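You operate a simulated robot arm through the tools that you are given. There is no shell and no other tool.

You are at the controls of a simulated robot arm. One attempt, no reset.

TASK
Draw the overfull glass cell down to the blue line.
Fine: shut the blue fill tap first; cell waste beaker under the drain, tap shut after, beaker back. Set down upright: cell waste beaker.

The check looks at the end state, three seconds after you hand in, the way a careful person would. Anything else that was tipped, shoved, dropped, spilled or broken makes it a failure.

THE ROBOT
A 7-joint arm with a two-finger parallel gripper, fixed in place. Base frame: the origin is at the foot of the arm, x ahead of it, y to its left, z up; the work surface is at about z = 900. Units: mm, rad, N and s.
With the tool pointing down near the work surface it reaches from about 240 to 680 mm from the base axis. Its first joint turns from -1.152 to 1.152 rad. Payload 2.4 kg.
Tool frame: the origin (TCP) lies between the finger pads and is the grasp point; the fingertips stand 30 mm ahead of it; z points along the fingers, y is the line along which they close. The gripper opens to 94 mm. The fingers are 28 mm wide and 10 mm thick; the gripper's body (50 by 96 mm) begins 55 mm behind the TCP.
Orientation is that of the tool frame in the base frame, as a unit quaternion [x, y, z, w]. With the fingers straight down and closing along the base's y, the tool's x points along the base's -x, its y along +y and its z along -z.

THE INTERFACE
- The arm moves only by the tool apply_moves. Its argument "targets" is a list of rows, each a list of 7 numbers: the opening, from 0 (shut) to 1 (fully open), then the shift along the tool's x, y, z in mm, then the turn, a rotation vector about the tool's x, y, z in degrees. In form: [[grip, dx, dy, dz, wx, wy, wz], ...]. A call has 1 to 20 rows; each row is the pose to reach, as a shift and turn from the pose commanded when the call began, along the tool's axes at that moment. A row lasts 0.2 s, in which the tool goes at most 50 mm and 0.15 rad; a call with a longer step from one row to the next is refused whole, and so is a gripper value outside its range. A pose out of reach is approached as far as the arm can. The call stops where the force on the tool passes 40 N (or 10 N more than at its start, if that is more) or the arm is blocked; 0.2 s more then pass. Each finger travels about 153 mm/s and halts on what it meets, pressing with about 42 N; the grip force reading is that of the motor and also rises with nothing between the fingers. The clock runs only during rows and for 0.2 s after the last one: add rows that repeat a pose to give the fingers time. It gives the time, the measured TCP pose, the force on the tool (base axes), the opening and the grip force at its end, in the units of the frame above (readings bear some noise), with the torque about the TCP (base axes, N m) and any sound that the robot's microphone picked up.
- Cameras (640 x 400 px; columns grow to the right, rows downward): "scene" is fixed at [63.1, 488.1, 1449.7]; the picture's right is [-0.62, -0.78, 0.00], its down [-0.43, 0.34, -0.84] and it looks along [0.65, -0.52, -0.55] (base axes); focal length 243 px, centre (320, 200). "wrist" rides on the gripper at [76, 14, -102] in the tool frame; the picture's right is [-0.18, 0.98, 0.00], its down [-0.75, -0.14, -0.64] and it looks along [-0.63, -0.12, 0.77] (tool axes); focal length 243 px, centre (320, 200).
- snapshot(camera): a new picture of that camera. The clock stands still meanwhile.
- point_at(camera, pixels): there is no depth. For up to 12 entries [column, row, z] of the newest picture of that camera ("zoom" is the newest enlarged one), the place [x, y] in the base frame at which the ray of that pixel passes the height z, good to about 3 mm, but the place of the scene camera against the robot may be out by one fixed shift of up to 18 mm in any direction. The clock stands still meanwhile.
- zoom(camera, box): a new picture of the part [left, top, right, bottom] of that camera's present view, enlarged. The clock stands still meanwhile.
- close_job(): hands the job in; it is judged then, once.

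Open the gripper and draw the arm clear of the work before you hand the job in, unless the task says otherwise.

The tools are called after "Request:" as name(argument=value, ...) on one line, values as JSON. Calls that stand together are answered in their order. apply_moves: Moves the arm, as the interface text tells. Its arguments: {"type":"object","properties":{"targets":{"type":"array","items":{"type":"array","items":{"type":"number"}}}},"required":["targets"]} The other tools are called the same way: snapshot (camera) takes a picture; point_at (camera, pixels) gives the place at which the rays of pixels pass given heights; zoom (camera, box) takes an enlarged picture of a part of a camera's view; close_job () hands the job in.

At the start:

```text
time: 0.0
eef_pos: [339.2, 82.1, 1340.5]
orientation: [0.001, 1.0, 0.001, 0.0]
force: [-0.1, 0.0, -0.4]
wrist_torque: [-0.01, 0.01, -0.03]
opening: 94.1
grasp_force: 0.0
```

scene: 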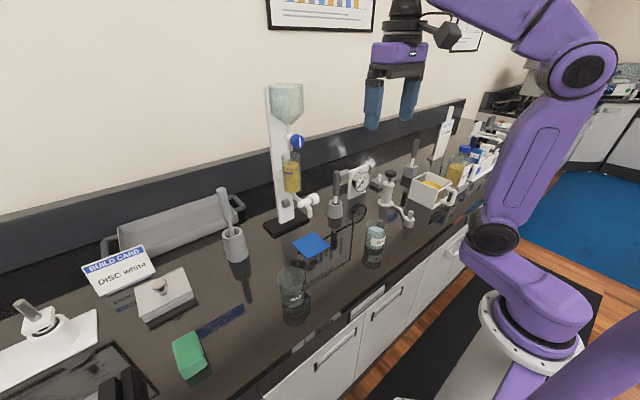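
wrist: 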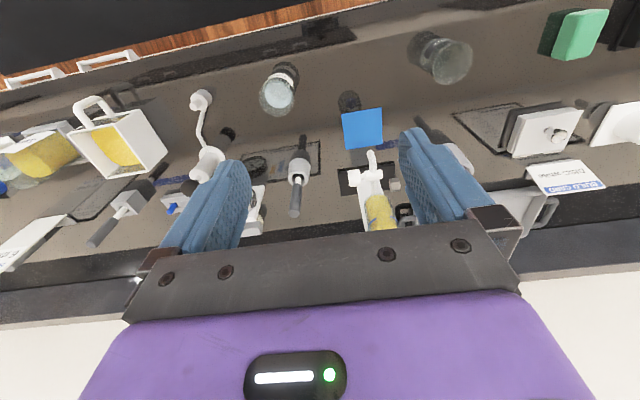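

I'll start by looking closely at the glass cell stand (around scene pixel 290,170) and the beakers near (293,285) and (375,237).

Request:
zoom(camera="scene", box=[240, 70, 340, 250])

Request:
zoom(camera="scene", box=[240, 200, 440, 325])

Request:
zoom(camera="wrist", box=[220, 30, 500, 240])

```text
2.22 times, centred on (290, 160) of scene
```

zoom: 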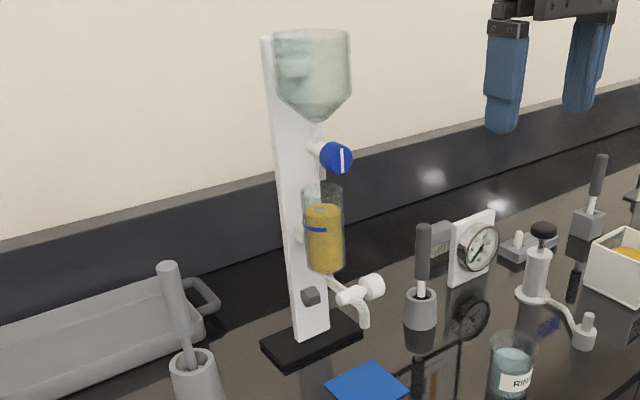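

```text
3.20 times, centred on (340, 262) of scene
```

zoom: 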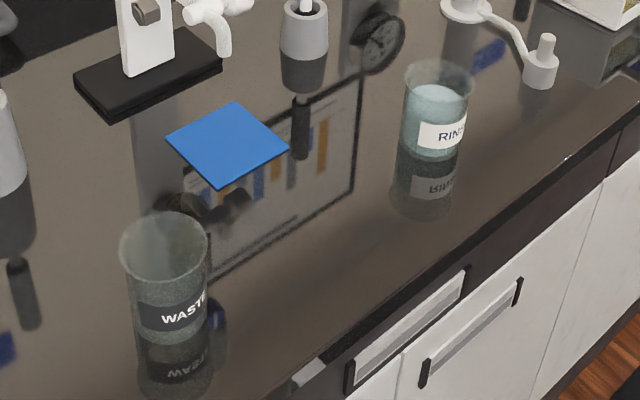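

```text
1.90 times, centred on (360, 135) of wrist
```

zoom: 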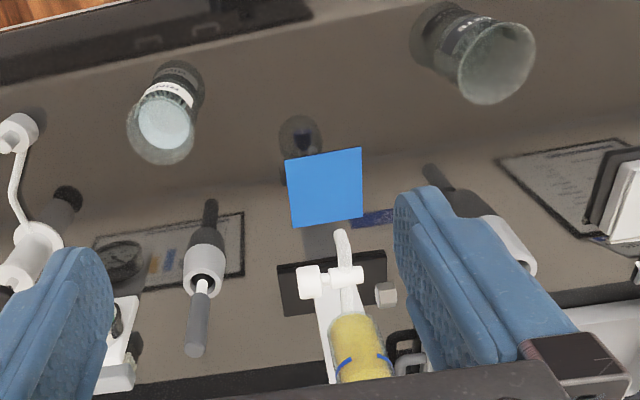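

Next I zoom tighter on the taps and the liquid level in the cell.

Request:
zoom(camera="scene", box=[270, 125, 318, 155])

Request:
zoom(camera="scene", box=[265, 145, 329, 185])

Request:
zoom(camera="scene", box=[260, 180, 340, 230])

Request:
zoom(camera="scene", box=[260, 255, 340, 305])

Request:
zoom(camera="wrist", box=[330, 140, 420, 240])

```text
13.33 times, centred on (294, 140) of scene
```

zoom: 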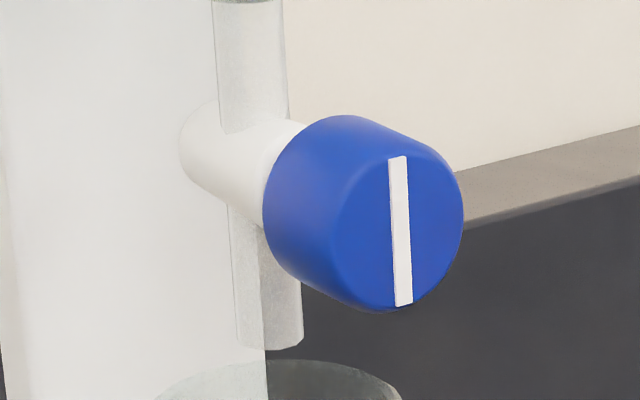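

```text
10.00 times, centred on (297, 165) of scene
```

zoom: 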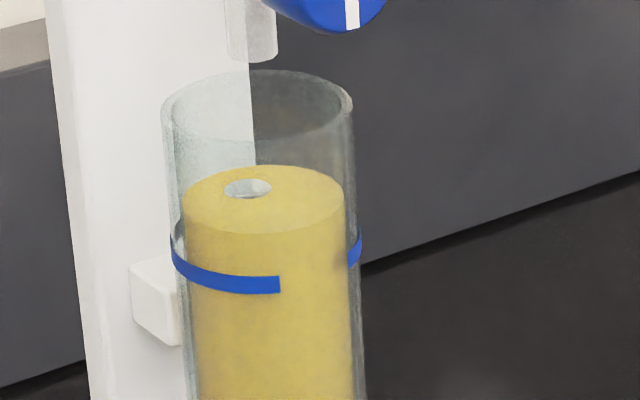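

```text
8.00 times, centred on (300, 205) of scene
```

zoom: 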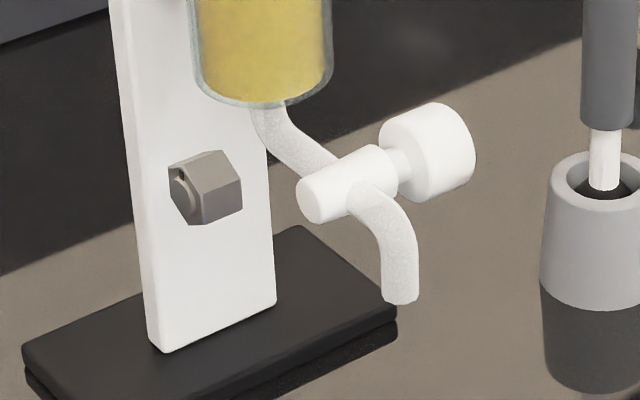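

```text
8.00 times, centred on (300, 280) of scene
```

zoom: 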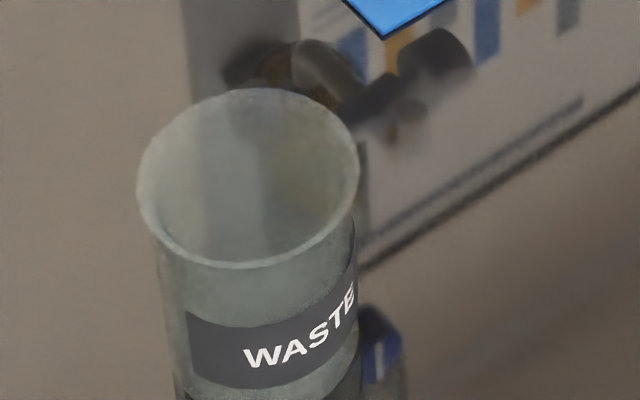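

```text
4.00 times, centred on (375, 190) of wrist
```

zoom: 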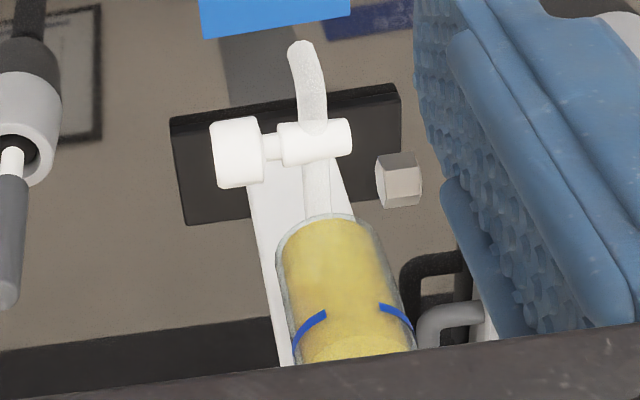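

The fill tap bar (scene ≈(294,141)) is vertical, in line with its tube, so it reads open. I'll get ground positions for the stand base, the beaker and the blue square from the wrist views.

Request:
point_at(camera="zoom", pixels=[[170, 120, 912], [395, 85, 912], [403, 185, 912], [190, 225, 912], [302, 45, 950], [302, 45, 980], [302, 45, 1010], [240, 153, 1000], [240, 153, 1030], [318, 142, 1000], [318, 142, 1030], [398, 180, 900]])

Request:
point_at(camera="wrist", pixels=[[342, 113, 900], [381, 107, 900], [383, 143, 900], [345, 149, 900], [455, 60, 980], [425, 50, 900], [278, 97, 980], [282, 72, 900], [297, 160, 940]])

Request:
point_at(camera="scene", pixels=[[292, 306, 900], [292, 275, 980], [374, 260, 900], [263, 224, 912], [280, 238, 912], [310, 219, 912], [297, 208, 912], [310, 217, 960], [310, 217, 980], [310, 217, 1000]])

```text
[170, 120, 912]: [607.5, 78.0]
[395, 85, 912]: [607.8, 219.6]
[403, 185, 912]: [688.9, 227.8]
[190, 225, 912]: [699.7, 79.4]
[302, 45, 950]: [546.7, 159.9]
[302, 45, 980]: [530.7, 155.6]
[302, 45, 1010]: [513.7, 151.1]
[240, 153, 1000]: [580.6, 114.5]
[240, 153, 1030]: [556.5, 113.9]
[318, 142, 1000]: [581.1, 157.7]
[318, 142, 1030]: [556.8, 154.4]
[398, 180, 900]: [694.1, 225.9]
```

```text
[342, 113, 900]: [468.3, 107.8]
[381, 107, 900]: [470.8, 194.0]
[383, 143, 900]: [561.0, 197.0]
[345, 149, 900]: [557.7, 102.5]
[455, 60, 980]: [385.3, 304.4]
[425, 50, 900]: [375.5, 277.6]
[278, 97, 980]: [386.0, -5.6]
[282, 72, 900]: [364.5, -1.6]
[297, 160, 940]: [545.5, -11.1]
```

```text
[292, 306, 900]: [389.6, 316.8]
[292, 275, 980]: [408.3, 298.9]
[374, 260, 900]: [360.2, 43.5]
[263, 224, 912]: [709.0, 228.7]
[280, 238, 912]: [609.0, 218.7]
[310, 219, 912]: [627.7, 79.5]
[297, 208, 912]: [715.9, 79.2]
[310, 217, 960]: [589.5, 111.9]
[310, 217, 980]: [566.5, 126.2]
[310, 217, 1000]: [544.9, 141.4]
```

Stand base spans roughly x 607–695, y 78–222; the blue fill tap's axis points at the robot (−x) near z≈1229, while the white drain knob's axis lies along −y. I tilt the tool 45° forward and move in front of the stand to get a frontal wrist view.

Request:
apply_moves(targets=[[1, -7, 11, 23, 0, -7.5, 0], [1, -14, 23, 47, 0, -15, 0], [1, -21, 34, 70, 0, -22.5, 0], [1, -28, 45, 93, 0, -30, 0], [1, -35, 57, 117, 0, -37.5, 0], [1, -41, 68, 140, 0, -45, 0]])

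Request:
snapshot(camera="wrist")

Request:
zoom(camera="scene", box=[265, 145, 329, 185])

```text
time: 1.4
eef_pos: [381.3, 148.9, 1199.2]
orientation: [-0.001, 0.923, 0.001, 0.384]
force: [0.5, 0.0, 0.4]
wrist_torque: [0.0, 0.01, 0.01]
opening: 94.0
grasp_force: 0.0
```

```text
taken
```

wrist: 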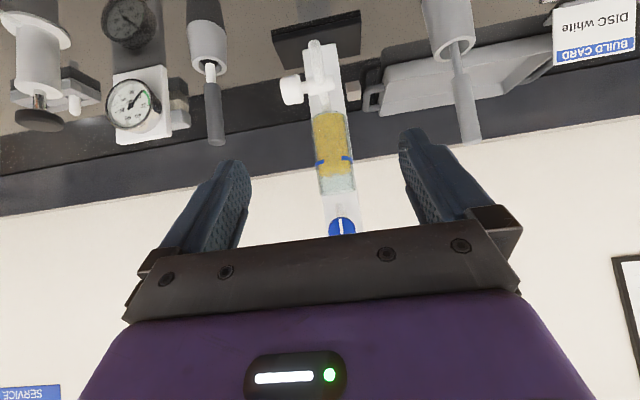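

```text
10.00 times, centred on (297, 165) of scene
```

zoom: 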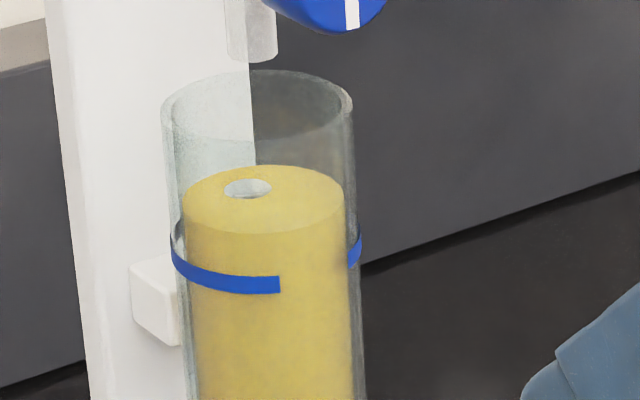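

The level hasn't changed after 1.4 s. I zoom in on the frontal wrist view of both knobs (blue at (342,227), white at (291,90)).

Request:
zoom(camera="wrist", box=[265, 30, 385, 105])

Request:
zoom(camera="wrist", box=[280, 100, 400, 240])

Request:
snapshot(camera="scene")

Request:
point_at(camera="wrist", pixels=[[342, 228, 1229], [342, 228, 1219], [342, 228, 1239], [315, 44, 980], [315, 44, 1000], [315, 44, 1020], [291, 90, 1000], [291, 90, 1020]])

```text
5.33 times, centred on (325, 68) of wrist
```

zoom: 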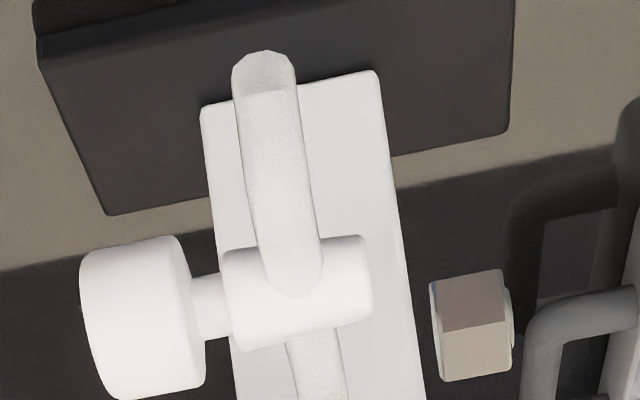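

```text
2.86 times, centred on (340, 170) of wrist
```

zoom: 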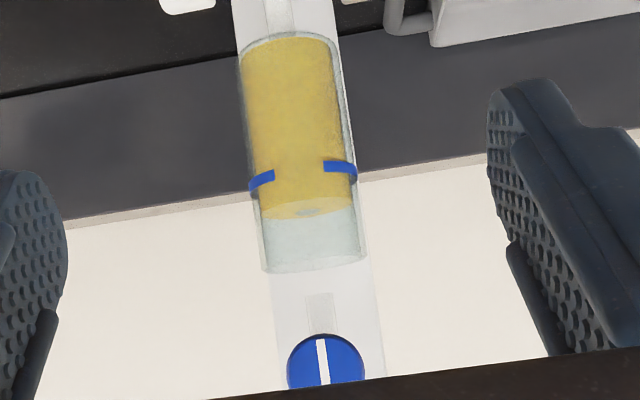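

```text
taken
```

scene: 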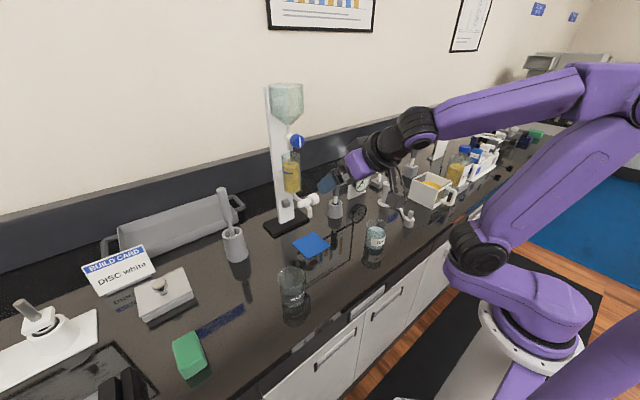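

```text
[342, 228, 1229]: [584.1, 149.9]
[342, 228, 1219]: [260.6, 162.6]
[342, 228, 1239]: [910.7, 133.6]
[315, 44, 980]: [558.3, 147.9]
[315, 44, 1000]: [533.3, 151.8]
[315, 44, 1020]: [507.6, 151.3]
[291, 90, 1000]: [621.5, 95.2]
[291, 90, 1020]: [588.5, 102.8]
```

The blue knob ray passes z≈1228 at y≈150, and triangulating puts the drain knob near (542,113,1048) and the spout tip near (510,151,1015), right over the blue mat at (515,150). Now I level the tool to point along +x at the blue knob, stopping well short of it.

Request:
apply_moves(targets=[[1, -14, 0, 7, 0, -7.5, 0], [1, -28, 0, 14, 0, -15, 0], [1, -42, 1, 21, 0, -22.5, 0], [1, -56, 1, 28, 0, -30, 0], [1, -70, 1, 35, 0, -37.5, 0], [1, -83, 1, 42, 0, -45, 0]])

Request:
snapshot(camera="wrist")

Request:
zoom(camera="scene", box=[260, 80, 420, 230])

```text
time: 2.8
eef_pos: [469.7, 150.9, 1228.9]
orientation: [-0.001, 0.707, 0.001, 0.707]
force: [0.7, -0.6, 0.0]
wrist_torque: [0.01, 0.02, 0.0]
opening: 94.1
grasp_force: 0.0
```

```text
taken
```

wrist: 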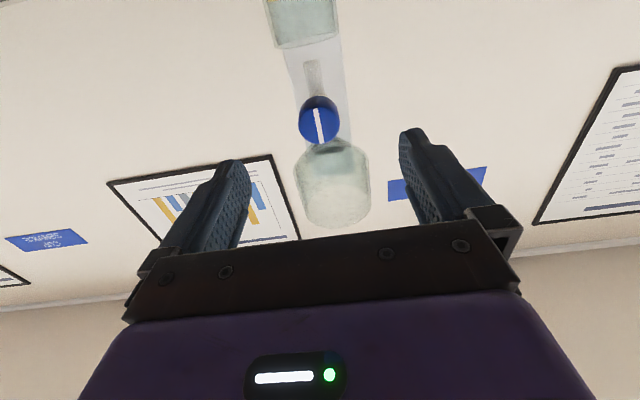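

```text
2.67 times, centred on (340, 155) of scene
```

zoom: 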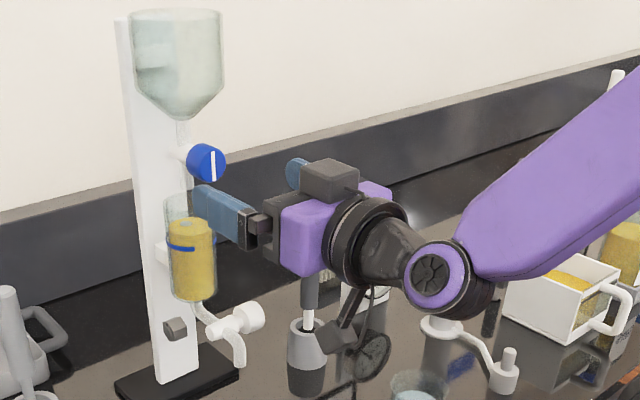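

The knob face is visible at wrist (319,120), between the fingers. I zoom in on it and get its height/position.

Request:
zoom(camera="wrist", box=[280, 80, 360, 140])

Request:
point_at(camera="wrist", pixels=[[320, 120, 1225], [320, 120, 1228], [320, 120, 1231], [320, 120, 1235]])

Request:
point_at(camera="zoom", pixels=[[320, 120, 1228]])

```text
6.67 times, centred on (320, 110) of wrist
```

zoom: 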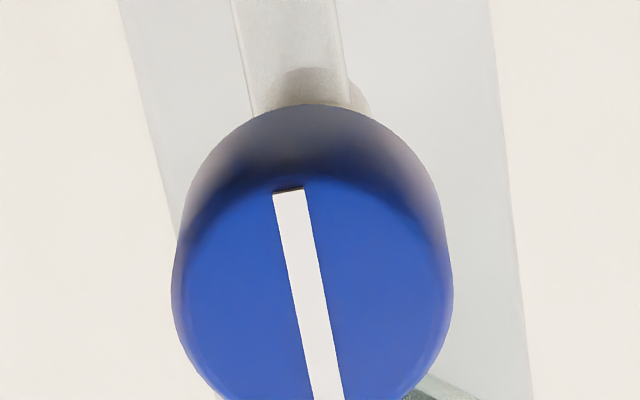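

```text
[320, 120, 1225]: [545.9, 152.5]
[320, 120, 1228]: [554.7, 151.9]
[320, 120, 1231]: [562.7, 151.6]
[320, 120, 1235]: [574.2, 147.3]
```

```text
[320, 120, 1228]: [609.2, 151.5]
```

I re-zoom to have the whole knob face and its bar in view.

Request:
zoom(camera="wrist", box=[272, 90, 368, 150])

Request:
point_at(camera="wrist", pixels=[[320, 125, 1226], [320, 125, 1228], [320, 125, 1230], [300, 125, 1228], [339, 125, 1228]])

```text
6.67 times, centred on (320, 120) of wrist
```

zoom: 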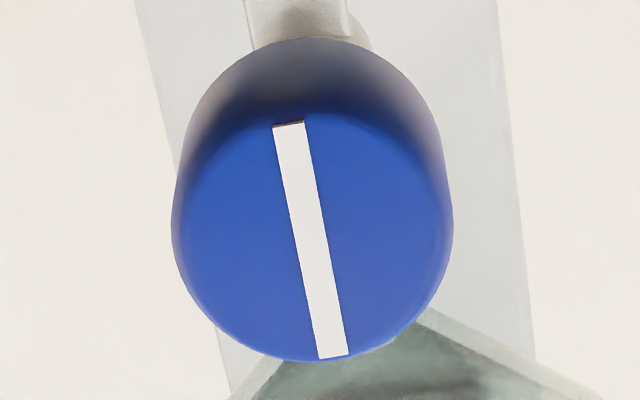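

```text
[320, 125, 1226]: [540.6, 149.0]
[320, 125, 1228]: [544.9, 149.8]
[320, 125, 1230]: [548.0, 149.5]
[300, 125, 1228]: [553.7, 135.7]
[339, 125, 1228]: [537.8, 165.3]
```

Knob face is at about (545,150,1228) with a diameter near 32 mm. I move forward to TCP x≈535 (20 mm finger overlap) and close on it.

Request:
apply_moves(targets=[[1, 1, -1, 20, 0, 0, 0], [1, 1, -1, 40, 0, 0, 0], [1, 1, -1, 55, 0, 0, 0], [1, 1, -1, 65, 0, 0, 0], [1, 1, -1, 65, 0, 0, 0]])

Request:
zoom(camera="wrist", box=[160, 60, 480, 260])

Request:
zoom(camera="scene", box=[260, 110, 360, 180])

```text
time: 4.0
eef_pos: [533.0, 148.8, 1228.2]
orientation: [-0.001, 0.707, 0.002, 0.707]
force: [0.4, -0.1, 0.1]
wrist_torque: [0.02, -0.01, -0.01]
opening: 94.2
grasp_force: 0.1
```

```text
2.00 times, centred on (320, 160) of wrist
```

zoom: 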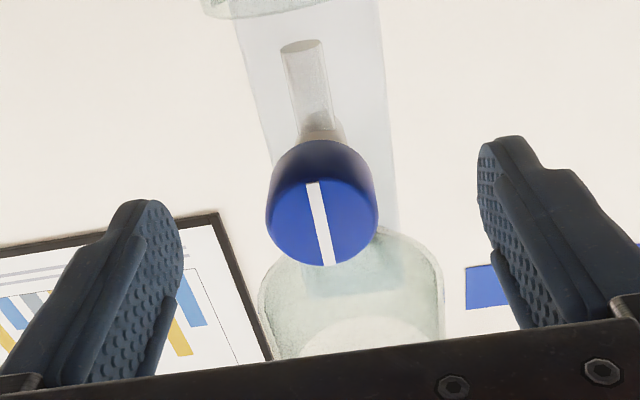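

```text
5.71 times, centred on (310, 145) of scene
```

zoom: 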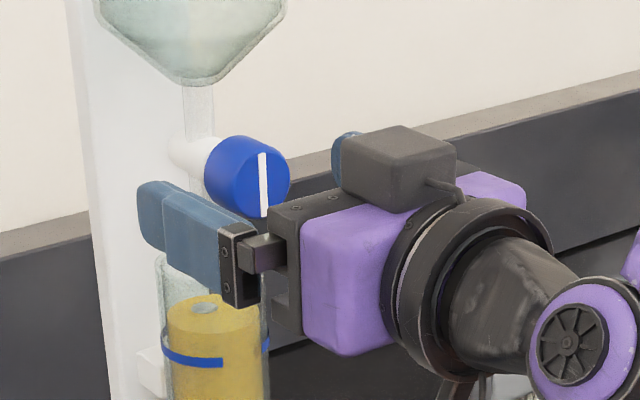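

The knob is centered between the fingers with its face ≈16 mm ahead of the TCP. I advance 6 mm and close.

Request:
apply_moves(targets=[[1, 0, 0, 6, 0, 0, 0], [0.6, 0, 0, 6, 0, 0, 0], [0.3, 0, 0, 6, 0, 0, 0], [0.25, 0, 0, 6, 0, 0, 0], [0.25, 0, 0, 6, 0, 0, 0]])

Request:
zoom(camera="wrist", box=[160, 60, 480, 260])

```text
time: 5.2
eef_pos: [538.1, 150.0, 1228.1]
orientation: [0.0, 0.707, 0.001, 0.707]
force: [7.2, 4.8, 0.9]
wrist_torque: [-0.02, 0.27, 0.05]
opening: 33.1
grasp_force: 44.7
```

```text
2.00 times, centred on (320, 160) of wrist
```

zoom: 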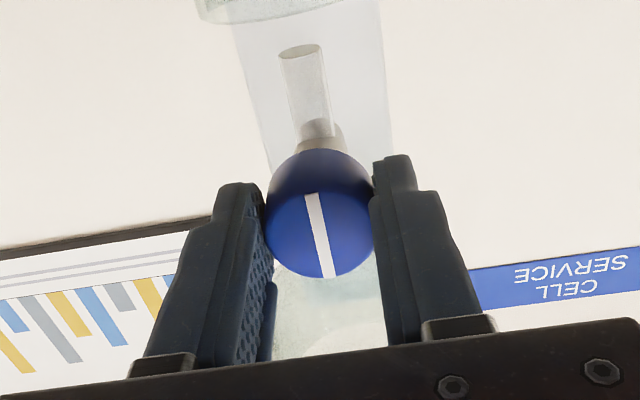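

Gripped at 33 mm with 45 N. I test-turn by −24° about the tool axis and check whether the bar follows.

Request:
apply_moves(targets=[[0.25, 0, 0, 0, 0, 0, -8], [0.25, 0, 0, 0, 0, 0, -16], [0.25, 0, 0, 0, 0, 0, -24]])

Request:
zoom(camera="wrist", box=[160, 60, 480, 260])

Request:
zoom(camera="scene", box=[260, 110, 360, 180])

```text
time: 6.0
eef_pos: [539.0, 149.2, 1227.4]
orientation: [-0.147, 0.692, -0.148, 0.691]
force: [-3.4, -0.3, -0.6]
wrist_torque: [0.22, 0.03, 0.09]
opening: 33.0
grasp_force: 44.6
```

```text
2.00 times, centred on (320, 160) of wrist
```

zoom: 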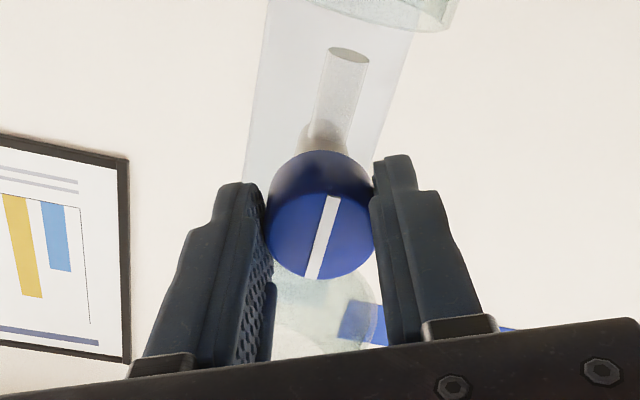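

```text
5.71 times, centred on (310, 145) of scene
```

zoom: 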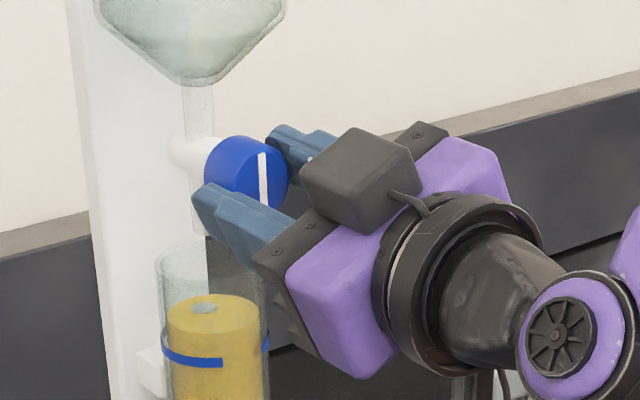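

The bar still lines up with the tube (scene (264,180)), so the knob slipped—this direction is at its stop. I turn back and go the other way, to +24° from the original.

Request:
apply_moves(targets=[[0.25, 0, 0, 0, 0, 0, 8], [0.25, 0, 0, 0, 0, 0, 16], [0.25, 0, 0, 0, 0, 0, 24], [0.25, 0, 0, 0, 0, 0, 32], [0.25, 0, 0, 0, 0, 0, 40], [0.25, 0, 0, 0, 0, 0, 48]])

Request:
zoom(camera="wrist", box=[160, 60, 480, 260])

Request:
zoom(camera="scene", box=[260, 110, 360, 180])

```text
time: 7.4
eef_pos: [539.3, 151.5, 1227.3]
orientation: [0.146, 0.692, 0.149, 0.692]
force: [7.4, 10.3, -0.3]
wrist_torque: [-0.03, 0.42, 0.26]
opening: 33.1
grasp_force: 45.4
```

```text
2.00 times, centred on (320, 160) of wrist
```

zoom: 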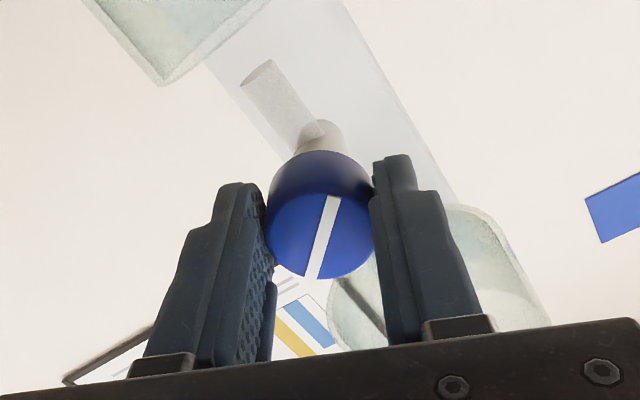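

```text
5.71 times, centred on (310, 145) of scene
```

zoom: 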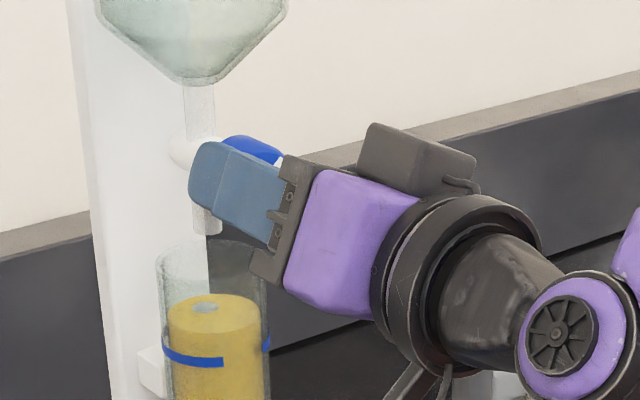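

The bar now turned ~48° with the gripper. I continue another 48° to reach the shut stop.

Request:
apply_moves(targets=[[0.25, 0, 0, 0, 0, 0, 8], [0.25, 0, 0, 0, 0, 0, 16], [0.25, 0, 0, 0, 0, 0, 24], [0.25, 0, 0, 0, 0, 0, 32], [0.25, 0, 0, 0, 0, 0, 40], [0.25, 0, 0, 0, 0, 0, 48]])

Request:
zoom(camera="wrist", box=[160, 60, 480, 260])

Request:
zoom(camera="scene", box=[260, 110, 360, 180])

```text
time: 7.7
eef_pos: [543.4, 149.9, 1228.1]
orientation: [0.164, 0.687, 0.162, 0.689]
force: [-22.3, -4.8, 2.6]
wrist_torque: [0.0, 0.01, 0.13]
opening: 33.2
grasp_force: 45.1
stopped in row 1: the force on the tool passed its limit at 84 N (the readings are from after the stop); the commanded pose is now the measured one
```

```text
2.00 times, centred on (320, 160) of wrist
```

zoom: 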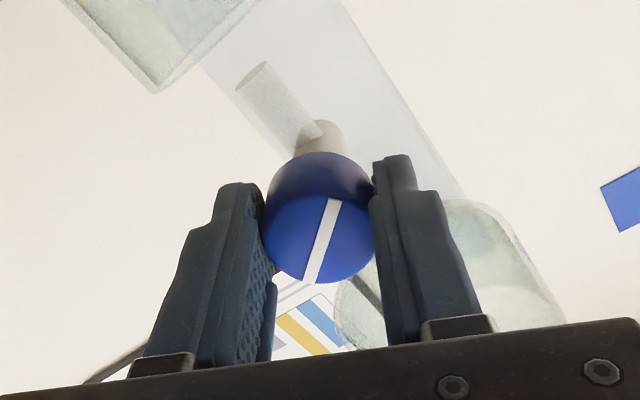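

```text
5.71 times, centred on (310, 145) of scene
```

zoom: 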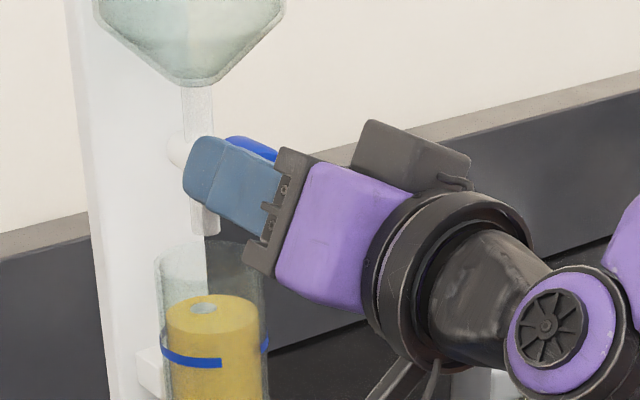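

A force spike stopped that row (84 N, TCP crept forward to x=543) – likely a roll limit of the wrist near +27°. I release the knob and back straight off 35 mm.

Request:
apply_moves(targets=[[0.5, 0, 0, 0, 0, 0, 0], [0.8, 0, 0, 0, 0, 0, 0], [0.8, 0, 0, -12, 0, 0, 0], [0.8, 0, 0, -35, 0, 0, 0], [0.8, 0, 0, -35, 0, 0, 0]])

Request:
zoom(camera="wrist", box=[160, 60, 480, 260])

Request:
zoom(camera="scene", box=[260, 110, 360, 180])

```text
time: 8.9
eef_pos: [508.8, 150.7, 1228.6]
orientation: [0.165, 0.687, 0.163, 0.688]
force: [0.6, 0.3, 0.0]
wrist_torque: [0.02, 0.0, 0.03]
opening: 75.3
grasp_force: 0.1
```

```text
2.00 times, centred on (320, 160) of wrist
```

zoom: 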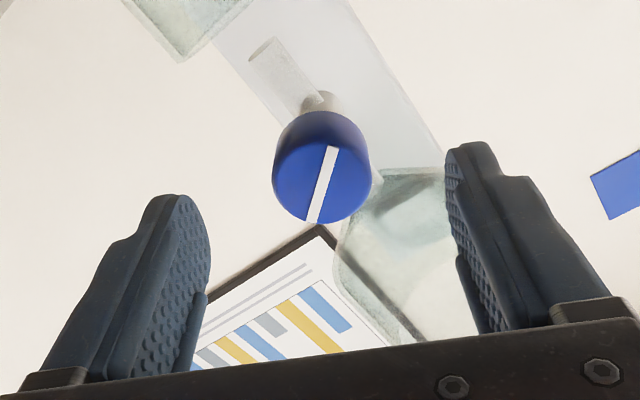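

```text
5.71 times, centred on (310, 145) of scene
```

zoom: 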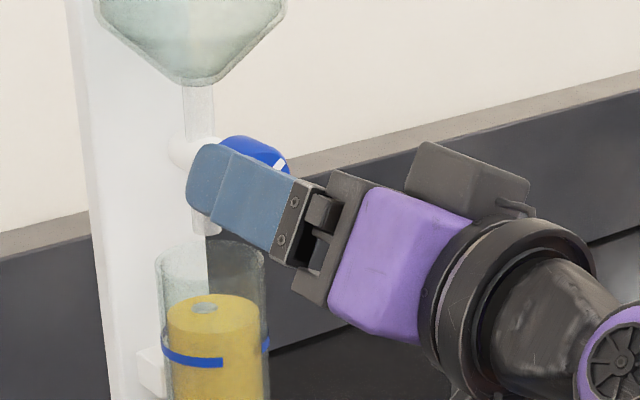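

Released cleanly. I roll the open gripper back by 66° (to about −40°) in free air before the knob.

Request:
apply_moves(targets=[[0.8, 0, 0, 0, 0, 0, -8], [0.8, 0, 0, 0, 0, 0, -16], [0.8, 0, 0, 0, 0, 0, -24], [0.8, 0, 0, 0, 0, 0, -32], [0.8, 0, 0, 0, 0, 0, -40], [0.8, 0, 0, 0, 0, 0, -48], [0.8, 0, 0, 0, 0, 0, -56], [0.8, 0, 0, 0, 0, 0, -64], [0.8, 0, 0, 0, 0, 0, -66.5], [0.8, 0, 0, 0, 0, 0, -66.5]])

Request:
zoom(camera="wrist", box=[160, 60, 480, 260])

```text
time: 11.1
eef_pos: [509.0, 150.0, 1226.6]
orientation: [-0.24, 0.665, -0.242, 0.665]
force: [0.2, -0.7, 0.0]
wrist_torque: [-0.02, -0.02, 0.03]
opening: 75.1
grasp_force: 0.0
```

```text
2.00 times, centred on (320, 160) of wrist
```

zoom: 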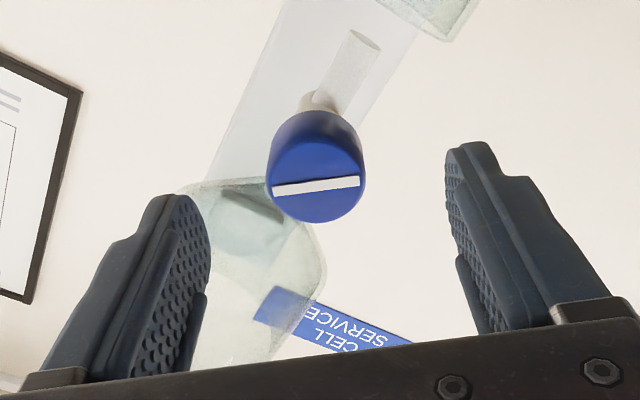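

The bar is at about 50° from the tube; roll now −40°. I advance 29 mm with a ~2 mm upward correction, close on the knob, and then turn +16° to test.

Request:
apply_moves(targets=[[0.8, -1, -1, 10, 0, 0, 0], [0.8, -1, -1, 20, 0, 0, 0], [0.8, -1, -1, 29, 0, 0, 0], [0.5, -1, -1, 29, 0, 0, 0], [0.25, -1, -1, 29, 0, 0, 0], [0.25, -1, -1, 29, 0, 0, 0], [0.25, -1, -1, 29, 0, 0, 0]])

Request:
zoom(camera="wrist", box=[160, 60, 480, 260])

```text
time: 12.7
eef_pos: [536.3, 149.4, 1229.9]
orientation: [-0.238, 0.665, -0.242, 0.665]
force: [2.3, -2.7, 5.4]
wrist_torque: [-0.02, 0.38, 0.27]
opening: 33.3
grasp_force: 44.8
```

```text
2.00 times, centred on (320, 160) of wrist
```

zoom: 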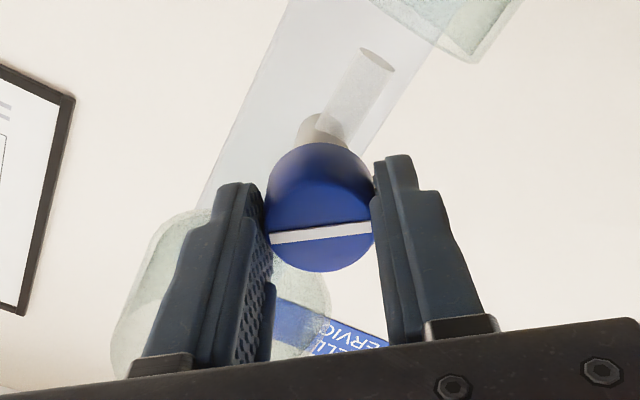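

Gripped again at 33 mm. Now I turn +48° in 8° steps (roll −40° → +8°, inside the range used before).

Request:
apply_moves(targets=[[0.25, 0, 0, 0, 0, 0, 8], [0.25, 0, 0, 0, 0, 0, 16], [0.25, 0, 0, 0, 0, 0, 24], [0.25, 0, 0, 0, 0, 0, 32], [0.25, 0, 0, 0, 0, 0, 40], [0.25, 0, 0, 0, 0, 0, 48]])

Request:
zoom(camera="wrist", box=[160, 60, 480, 260])

Request:
zoom(camera="scene", box=[260, 110, 360, 180])

```text
time: 14.1
eef_pos: [537.6, 149.6, 1227.6]
orientation: [0.051, 0.706, 0.049, 0.705]
force: [3.7, -2.5, -0.5]
wrist_torque: [-0.22, 0.03, 0.21]
opening: 33.3
grasp_force: 45.0
```

```text
2.00 times, centred on (320, 160) of wrist
```

zoom: 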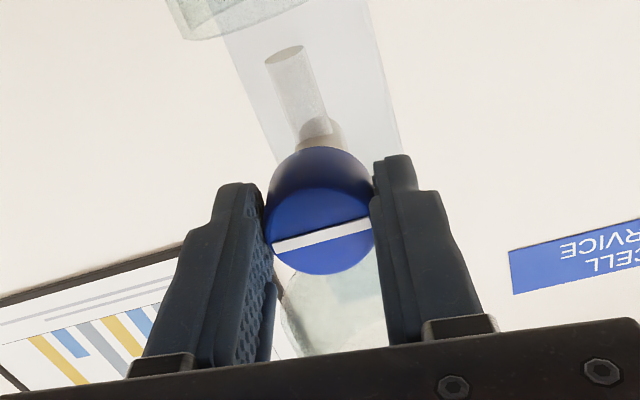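

```text
5.71 times, centred on (310, 145) of scene
```

zoom: 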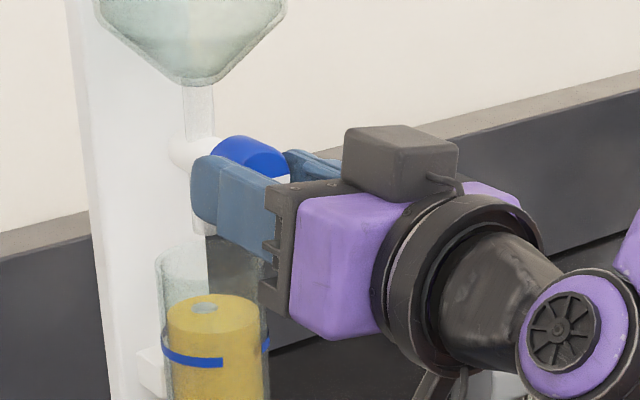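

Torque about x is −0.22 N m, same size as when it slipped against the other stop, so it's likely at the shut stop. I release and back off to look at the bar.

Request:
apply_moves(targets=[[0.5, 0, 0, 0, 0, 0, 0], [0.9, 0, 0, 0, 0, 0, 0], [0.9, 0, 0, -12, 0, 0, 0], [0.9, 0, 0, -40, 0, 0, 0], [0.9, 0, 0, -68, 0, 0, -6], [0.9, 0, 0, -68, 0, 0, -8]])

Request:
zoom(camera="wrist", box=[272, 80, 368, 150])

Request:
zoom(camera="scene", box=[260, 110, 360, 180])

```text
time: 15.5
eef_pos: [470.6, 151.0, 1229.7]
orientation: [0.001, 0.707, -0.001, 0.707]
force: [-0.5, 0.0, 0.6]
wrist_torque: [0.02, 0.01, -0.02]
opening: 84.5
grasp_force: 0.1
```

```text
5.71 times, centred on (320, 115) of wrist
```

zoom: 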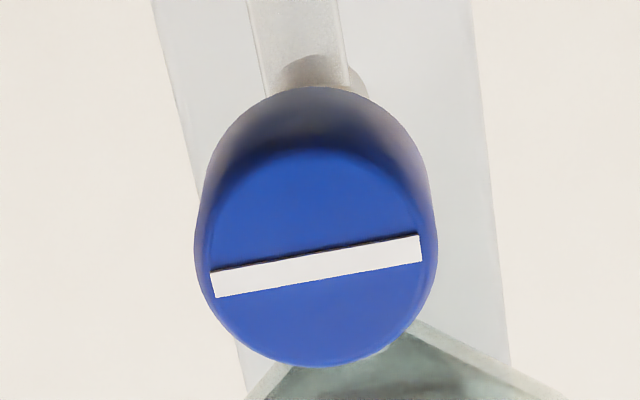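

```text
5.71 times, centred on (310, 145) of scene
```

zoom: 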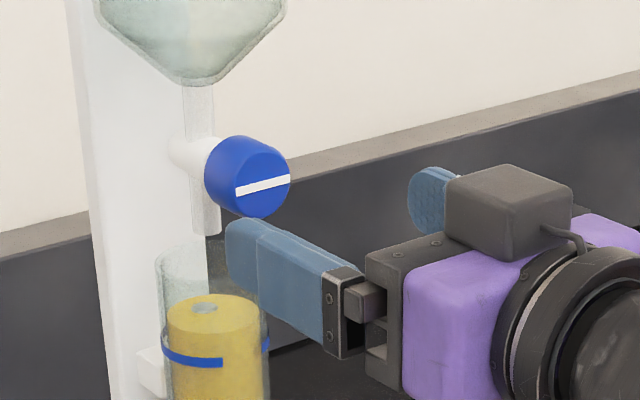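

The fill tap bar is now horizontal—across the tube—so it is shut. Next I retreat, pitch the tool to 45° down and move behind the waste beaker (≈(380,305)) to view it from the side.

Request:
apply_moves(targets=[[1, 5, 10, -30, 0, 0, 0], [1, 20, 30, -60, 0, 7, 0], [1, 40, 55, -85, 0, 14, 0], [1, 60, 80, -110, 0, 21, 0], [1, 80, 105, -130, 0, 28, 0], [1, 105, 130, -150, 0, 35, 0], [1, 130, 145, -165, 0, 40, 0], [1, 150, 154, -170, 0, 45, 0], [1, 150, 154, -170, 0, 45, 0]])

Request:
snapshot(camera="wrist")

Request:
snapshot(camera="scene")

```text
time: 17.5
eef_pos: [299.7, 305.9, 1079.7]
orientation: [0.003, 0.924, 0.0, 0.383]
force: [0.7, -0.6, -0.3]
wrist_torque: [0.0, -0.03, -0.01]
opening: 94.0
grasp_force: 0.1
```

```text
taken
```

wrist: 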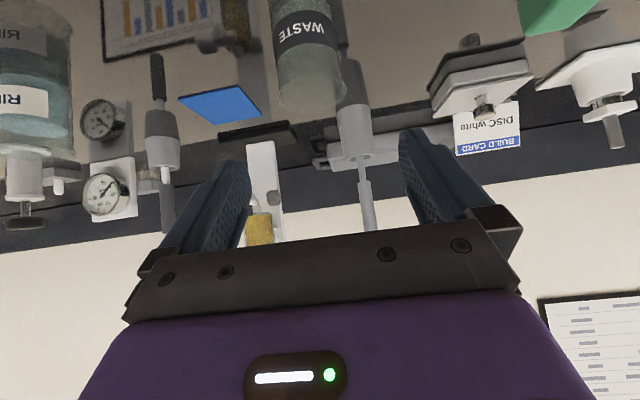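

```text
taken
```

scene: 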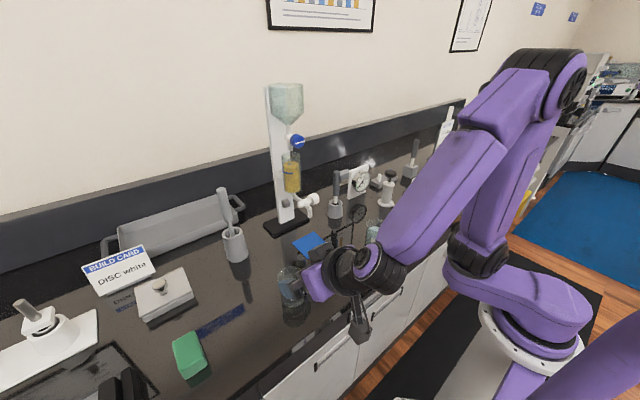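

The beaker shows at wrist (305,50), rim toward the image bottom. I zoom in and get coordinates.

Request:
zoom(camera="wrist", box=[230, 0, 390, 130])

Request:
point_at(camera="wrist", pixels=[[279, 100, 1000], [343, 90, 1000], [279, 100, 990], [343, 90, 990], [310, 108, 1000], [310, 108, 990]])

```text
3.08 times, centred on (310, 65) of wrist
```

zoom: 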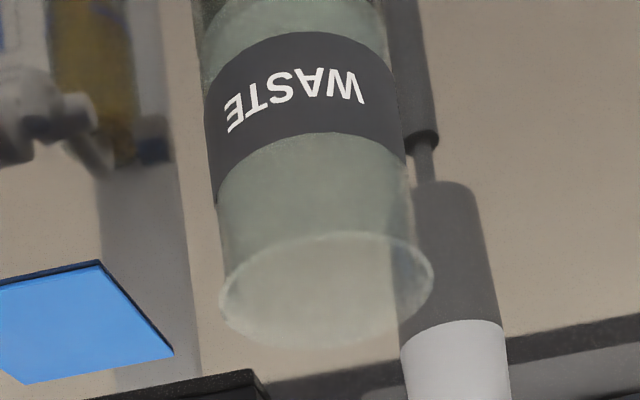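

```text
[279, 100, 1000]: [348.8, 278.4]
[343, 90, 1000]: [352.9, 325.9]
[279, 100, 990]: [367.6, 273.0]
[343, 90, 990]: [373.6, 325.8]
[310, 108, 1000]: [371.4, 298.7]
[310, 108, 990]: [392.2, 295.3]
```

I'll solve the rim height by comparing the near–far and left–right rim extents at several heights.

Request:
point_at(camera="zoom", pixels=[[219, 295, 1000], [433, 275, 1000], [330, 232, 1000], [335, 348, 1000], [219, 295, 985], [433, 275, 985], [330, 232, 985], [335, 348, 985], [219, 295, 970], [433, 275, 970], [330, 232, 970], [335, 348, 970]])

Request:
zoom(camera="scene", box=[240, 240, 380, 340])

```text
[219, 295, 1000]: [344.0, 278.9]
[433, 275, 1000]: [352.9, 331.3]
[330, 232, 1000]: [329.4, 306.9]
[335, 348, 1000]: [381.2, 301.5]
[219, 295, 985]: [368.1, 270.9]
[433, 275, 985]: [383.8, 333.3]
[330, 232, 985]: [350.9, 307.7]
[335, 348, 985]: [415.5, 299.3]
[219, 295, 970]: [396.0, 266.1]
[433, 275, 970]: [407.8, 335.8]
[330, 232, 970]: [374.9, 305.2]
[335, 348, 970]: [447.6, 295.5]
```

```text
4.00 times, centred on (310, 290) of scene
```

zoom: 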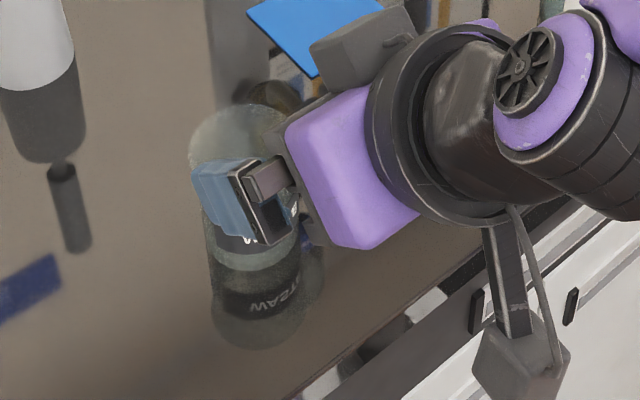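

Combining both views, the rim is about z≈980 with centre ≈(385,302), diameter ≈65 mm. I go to a pre-grasp pose at 35° down pitch, about 70 mm short of the beaker along the tool axis, and re-check alignment.

Request:
apply_moves(targets=[[1, 12, -1, 18, 0, -3, 0], [1, 24, -2, 37, 0, -6, 0], [1, 36, -3, 56, 0, -8, 0], [1, 46, -4, 73, 0, -10, 0], [1, 46, -4, 73, 0, -10, 0]])

Request:
snapshot(camera="wrist")

Request:
zoom(camera="scene", box=[240, 220, 400, 340])

```text
time: 18.7
eef_pos: [320.1, 302.2, 995.0]
orientation: [0.003, 0.887, 0.0, 0.462]
force: [-0.1, 1.1, -0.3]
wrist_torque: [0.02, 0.01, 0.02]
opening: 93.8
grasp_force: 0.0
```

```text
taken
```

wrist: 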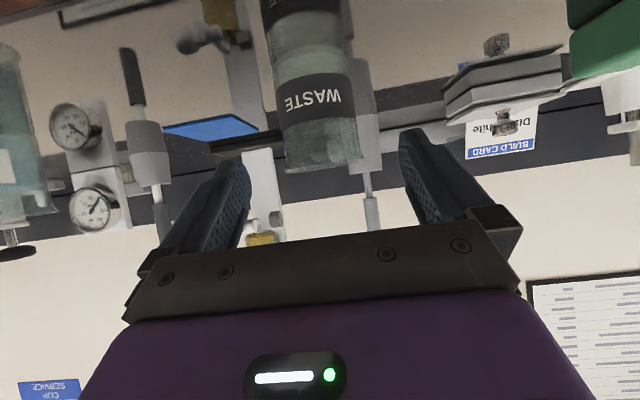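

```text
3.33 times, centred on (320, 280) of scene
```

zoom: 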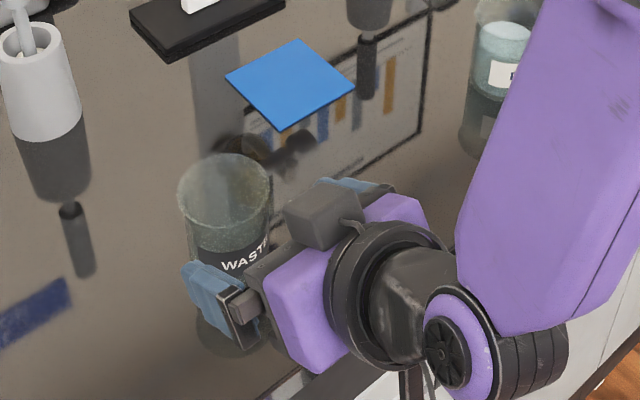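

The beaker sits between the fingers in view (cols 272–362, rim near row 165). I zoom for exact edges.

Request:
zoom(camera="wrist", box=[240, 20, 400, 180])

Request:
point_at(camera="zoom", pixels=[[320, 60, 900], [320, 75, 900]])

```text
2.50 times, centred on (320, 100) of wrist
```

zoom: 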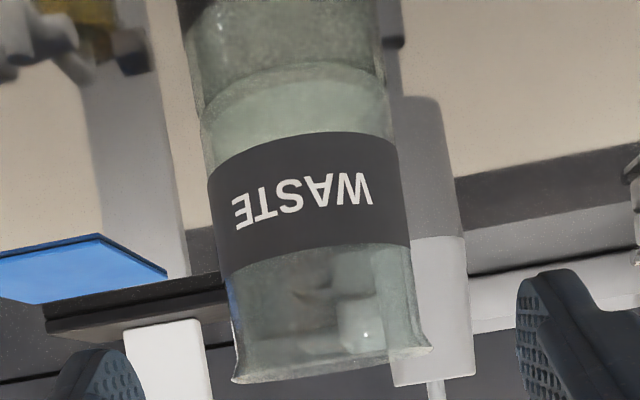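

```text
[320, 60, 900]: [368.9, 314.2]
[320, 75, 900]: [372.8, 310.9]
```

The beaker is laterally centred (offset ≈−1 mm) and its centre is ≈(391,301). I advance 74 mm along the tool so the fingers straddle it with TCP ≈(383,301,955).

Request:
apply_moves(targets=[[1, -1, -1, 20, 0, 0, 0], [1, -2, -1, 40, 0, 0, 0], [1, -3, -1, 58, 0, 0, 0], [1, -3.4, -1, 74, 0, 0, 0], [1, -3.4, -1, 74, 0, 0, 0]])

Request:
snapshot(camera="wrist")

Request:
zoom(camera="scene", box=[240, 220, 400, 340])

```text
time: 19.9
eef_pos: [382.9, 300.2, 955.8]
orientation: [0.002, 0.887, 0.001, 0.462]
force: [0.5, -0.5, 0.0]
wrist_torque: [-0.03, 0.01, 0.03]
opening: 94.1
grasp_force: 0.1
```

```text
taken
```

wrist: 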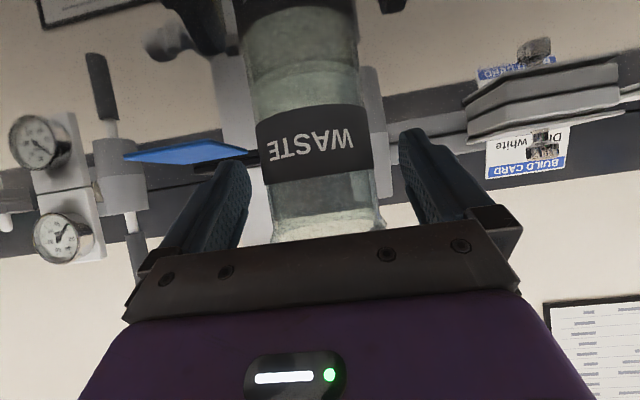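

```text
3.33 times, centred on (320, 280) of scene
```

zoom: 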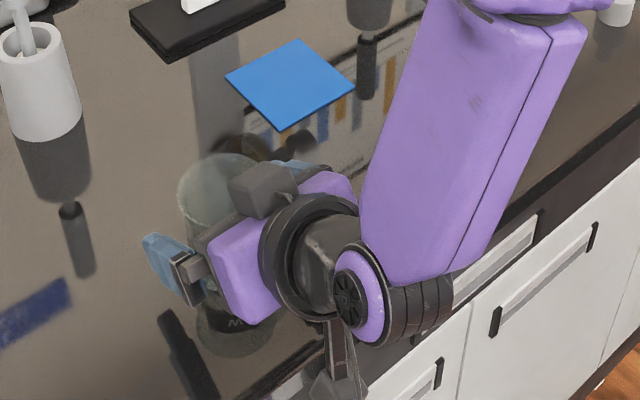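

The fingers straddle the beaker, lateral offset under 1 mm. I close gently on it.

Request:
apply_moves(targets=[[0.85, 0, 0, 0, 0, 0, 0], [0.75, 0, 0, 0, 0, 0, 0], [0.68, 0, 0, 0, 0, 0, 0], [0.6, 0, 0, 0, 0, 0, 0], [0.55, 0, 0, 0, 0, 0, 0], [0.55, 0, 0, 0, 0, 0, 0]])

Request:
snapshot(camera="wrist")

```text
time: 21.3
eef_pos: [381.1, 299.9, 956.2]
orientation: [0.002, 0.887, 0.0, 0.462]
force: [0.0, 0.2, 0.7]
wrist_torque: [-0.01, 0.02, 0.02]
opening: 63.4
grasp_force: 42.0
```

```text
taken
```

wrist: 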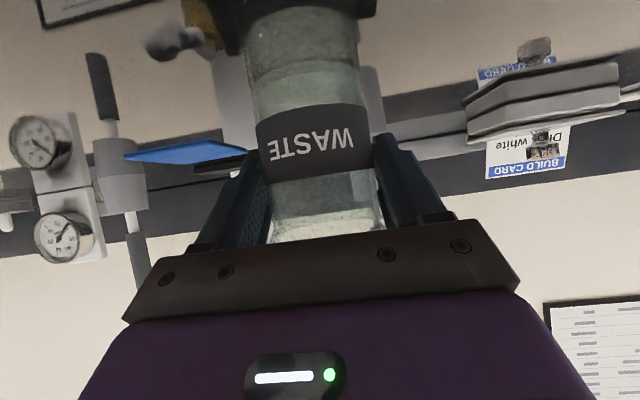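

Gripped at 63 mm, 42 N. I lift it straight up 25 mm and check that it comes along.

Request:
apply_moves(targets=[[0.55, -4.1, 0, -2.9, 0, 0, 0], [0.55, -12.3, 0, -8.6, 0, 0, 0], [0.55, -20.5, 0, -14.4, 0, 0, 0], [0.55, -20.5, 0, -14.4, 0, 0, 0]])

Request:
zoom(camera="scene", box=[230, 210, 390, 330])

Request:
snapshot(camera="wrist")

```text
time: 22.3
eef_pos: [382.5, 300.2, 980.9]
orientation: [0.002, 0.887, 0.0, 0.461]
force: [0.1, 0.2, -0.6]
wrist_torque: [0.01, 0.0, -0.01]
opening: 63.2
grasp_force: 42.1
```

```text
3.33 times, centred on (310, 270) of scene
```

zoom: 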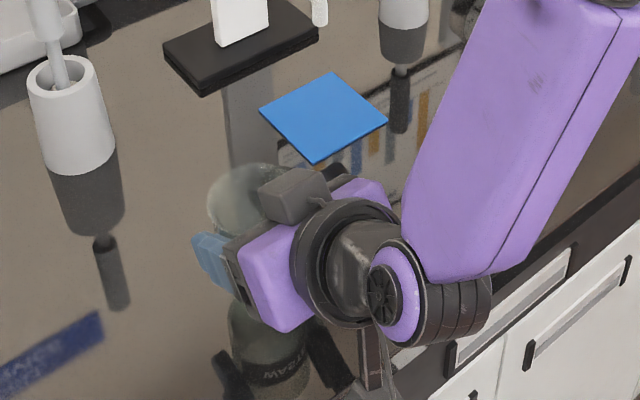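

```text
taken
```

wrist: 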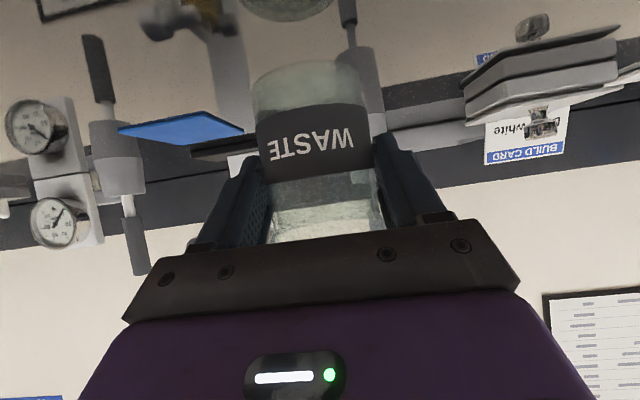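

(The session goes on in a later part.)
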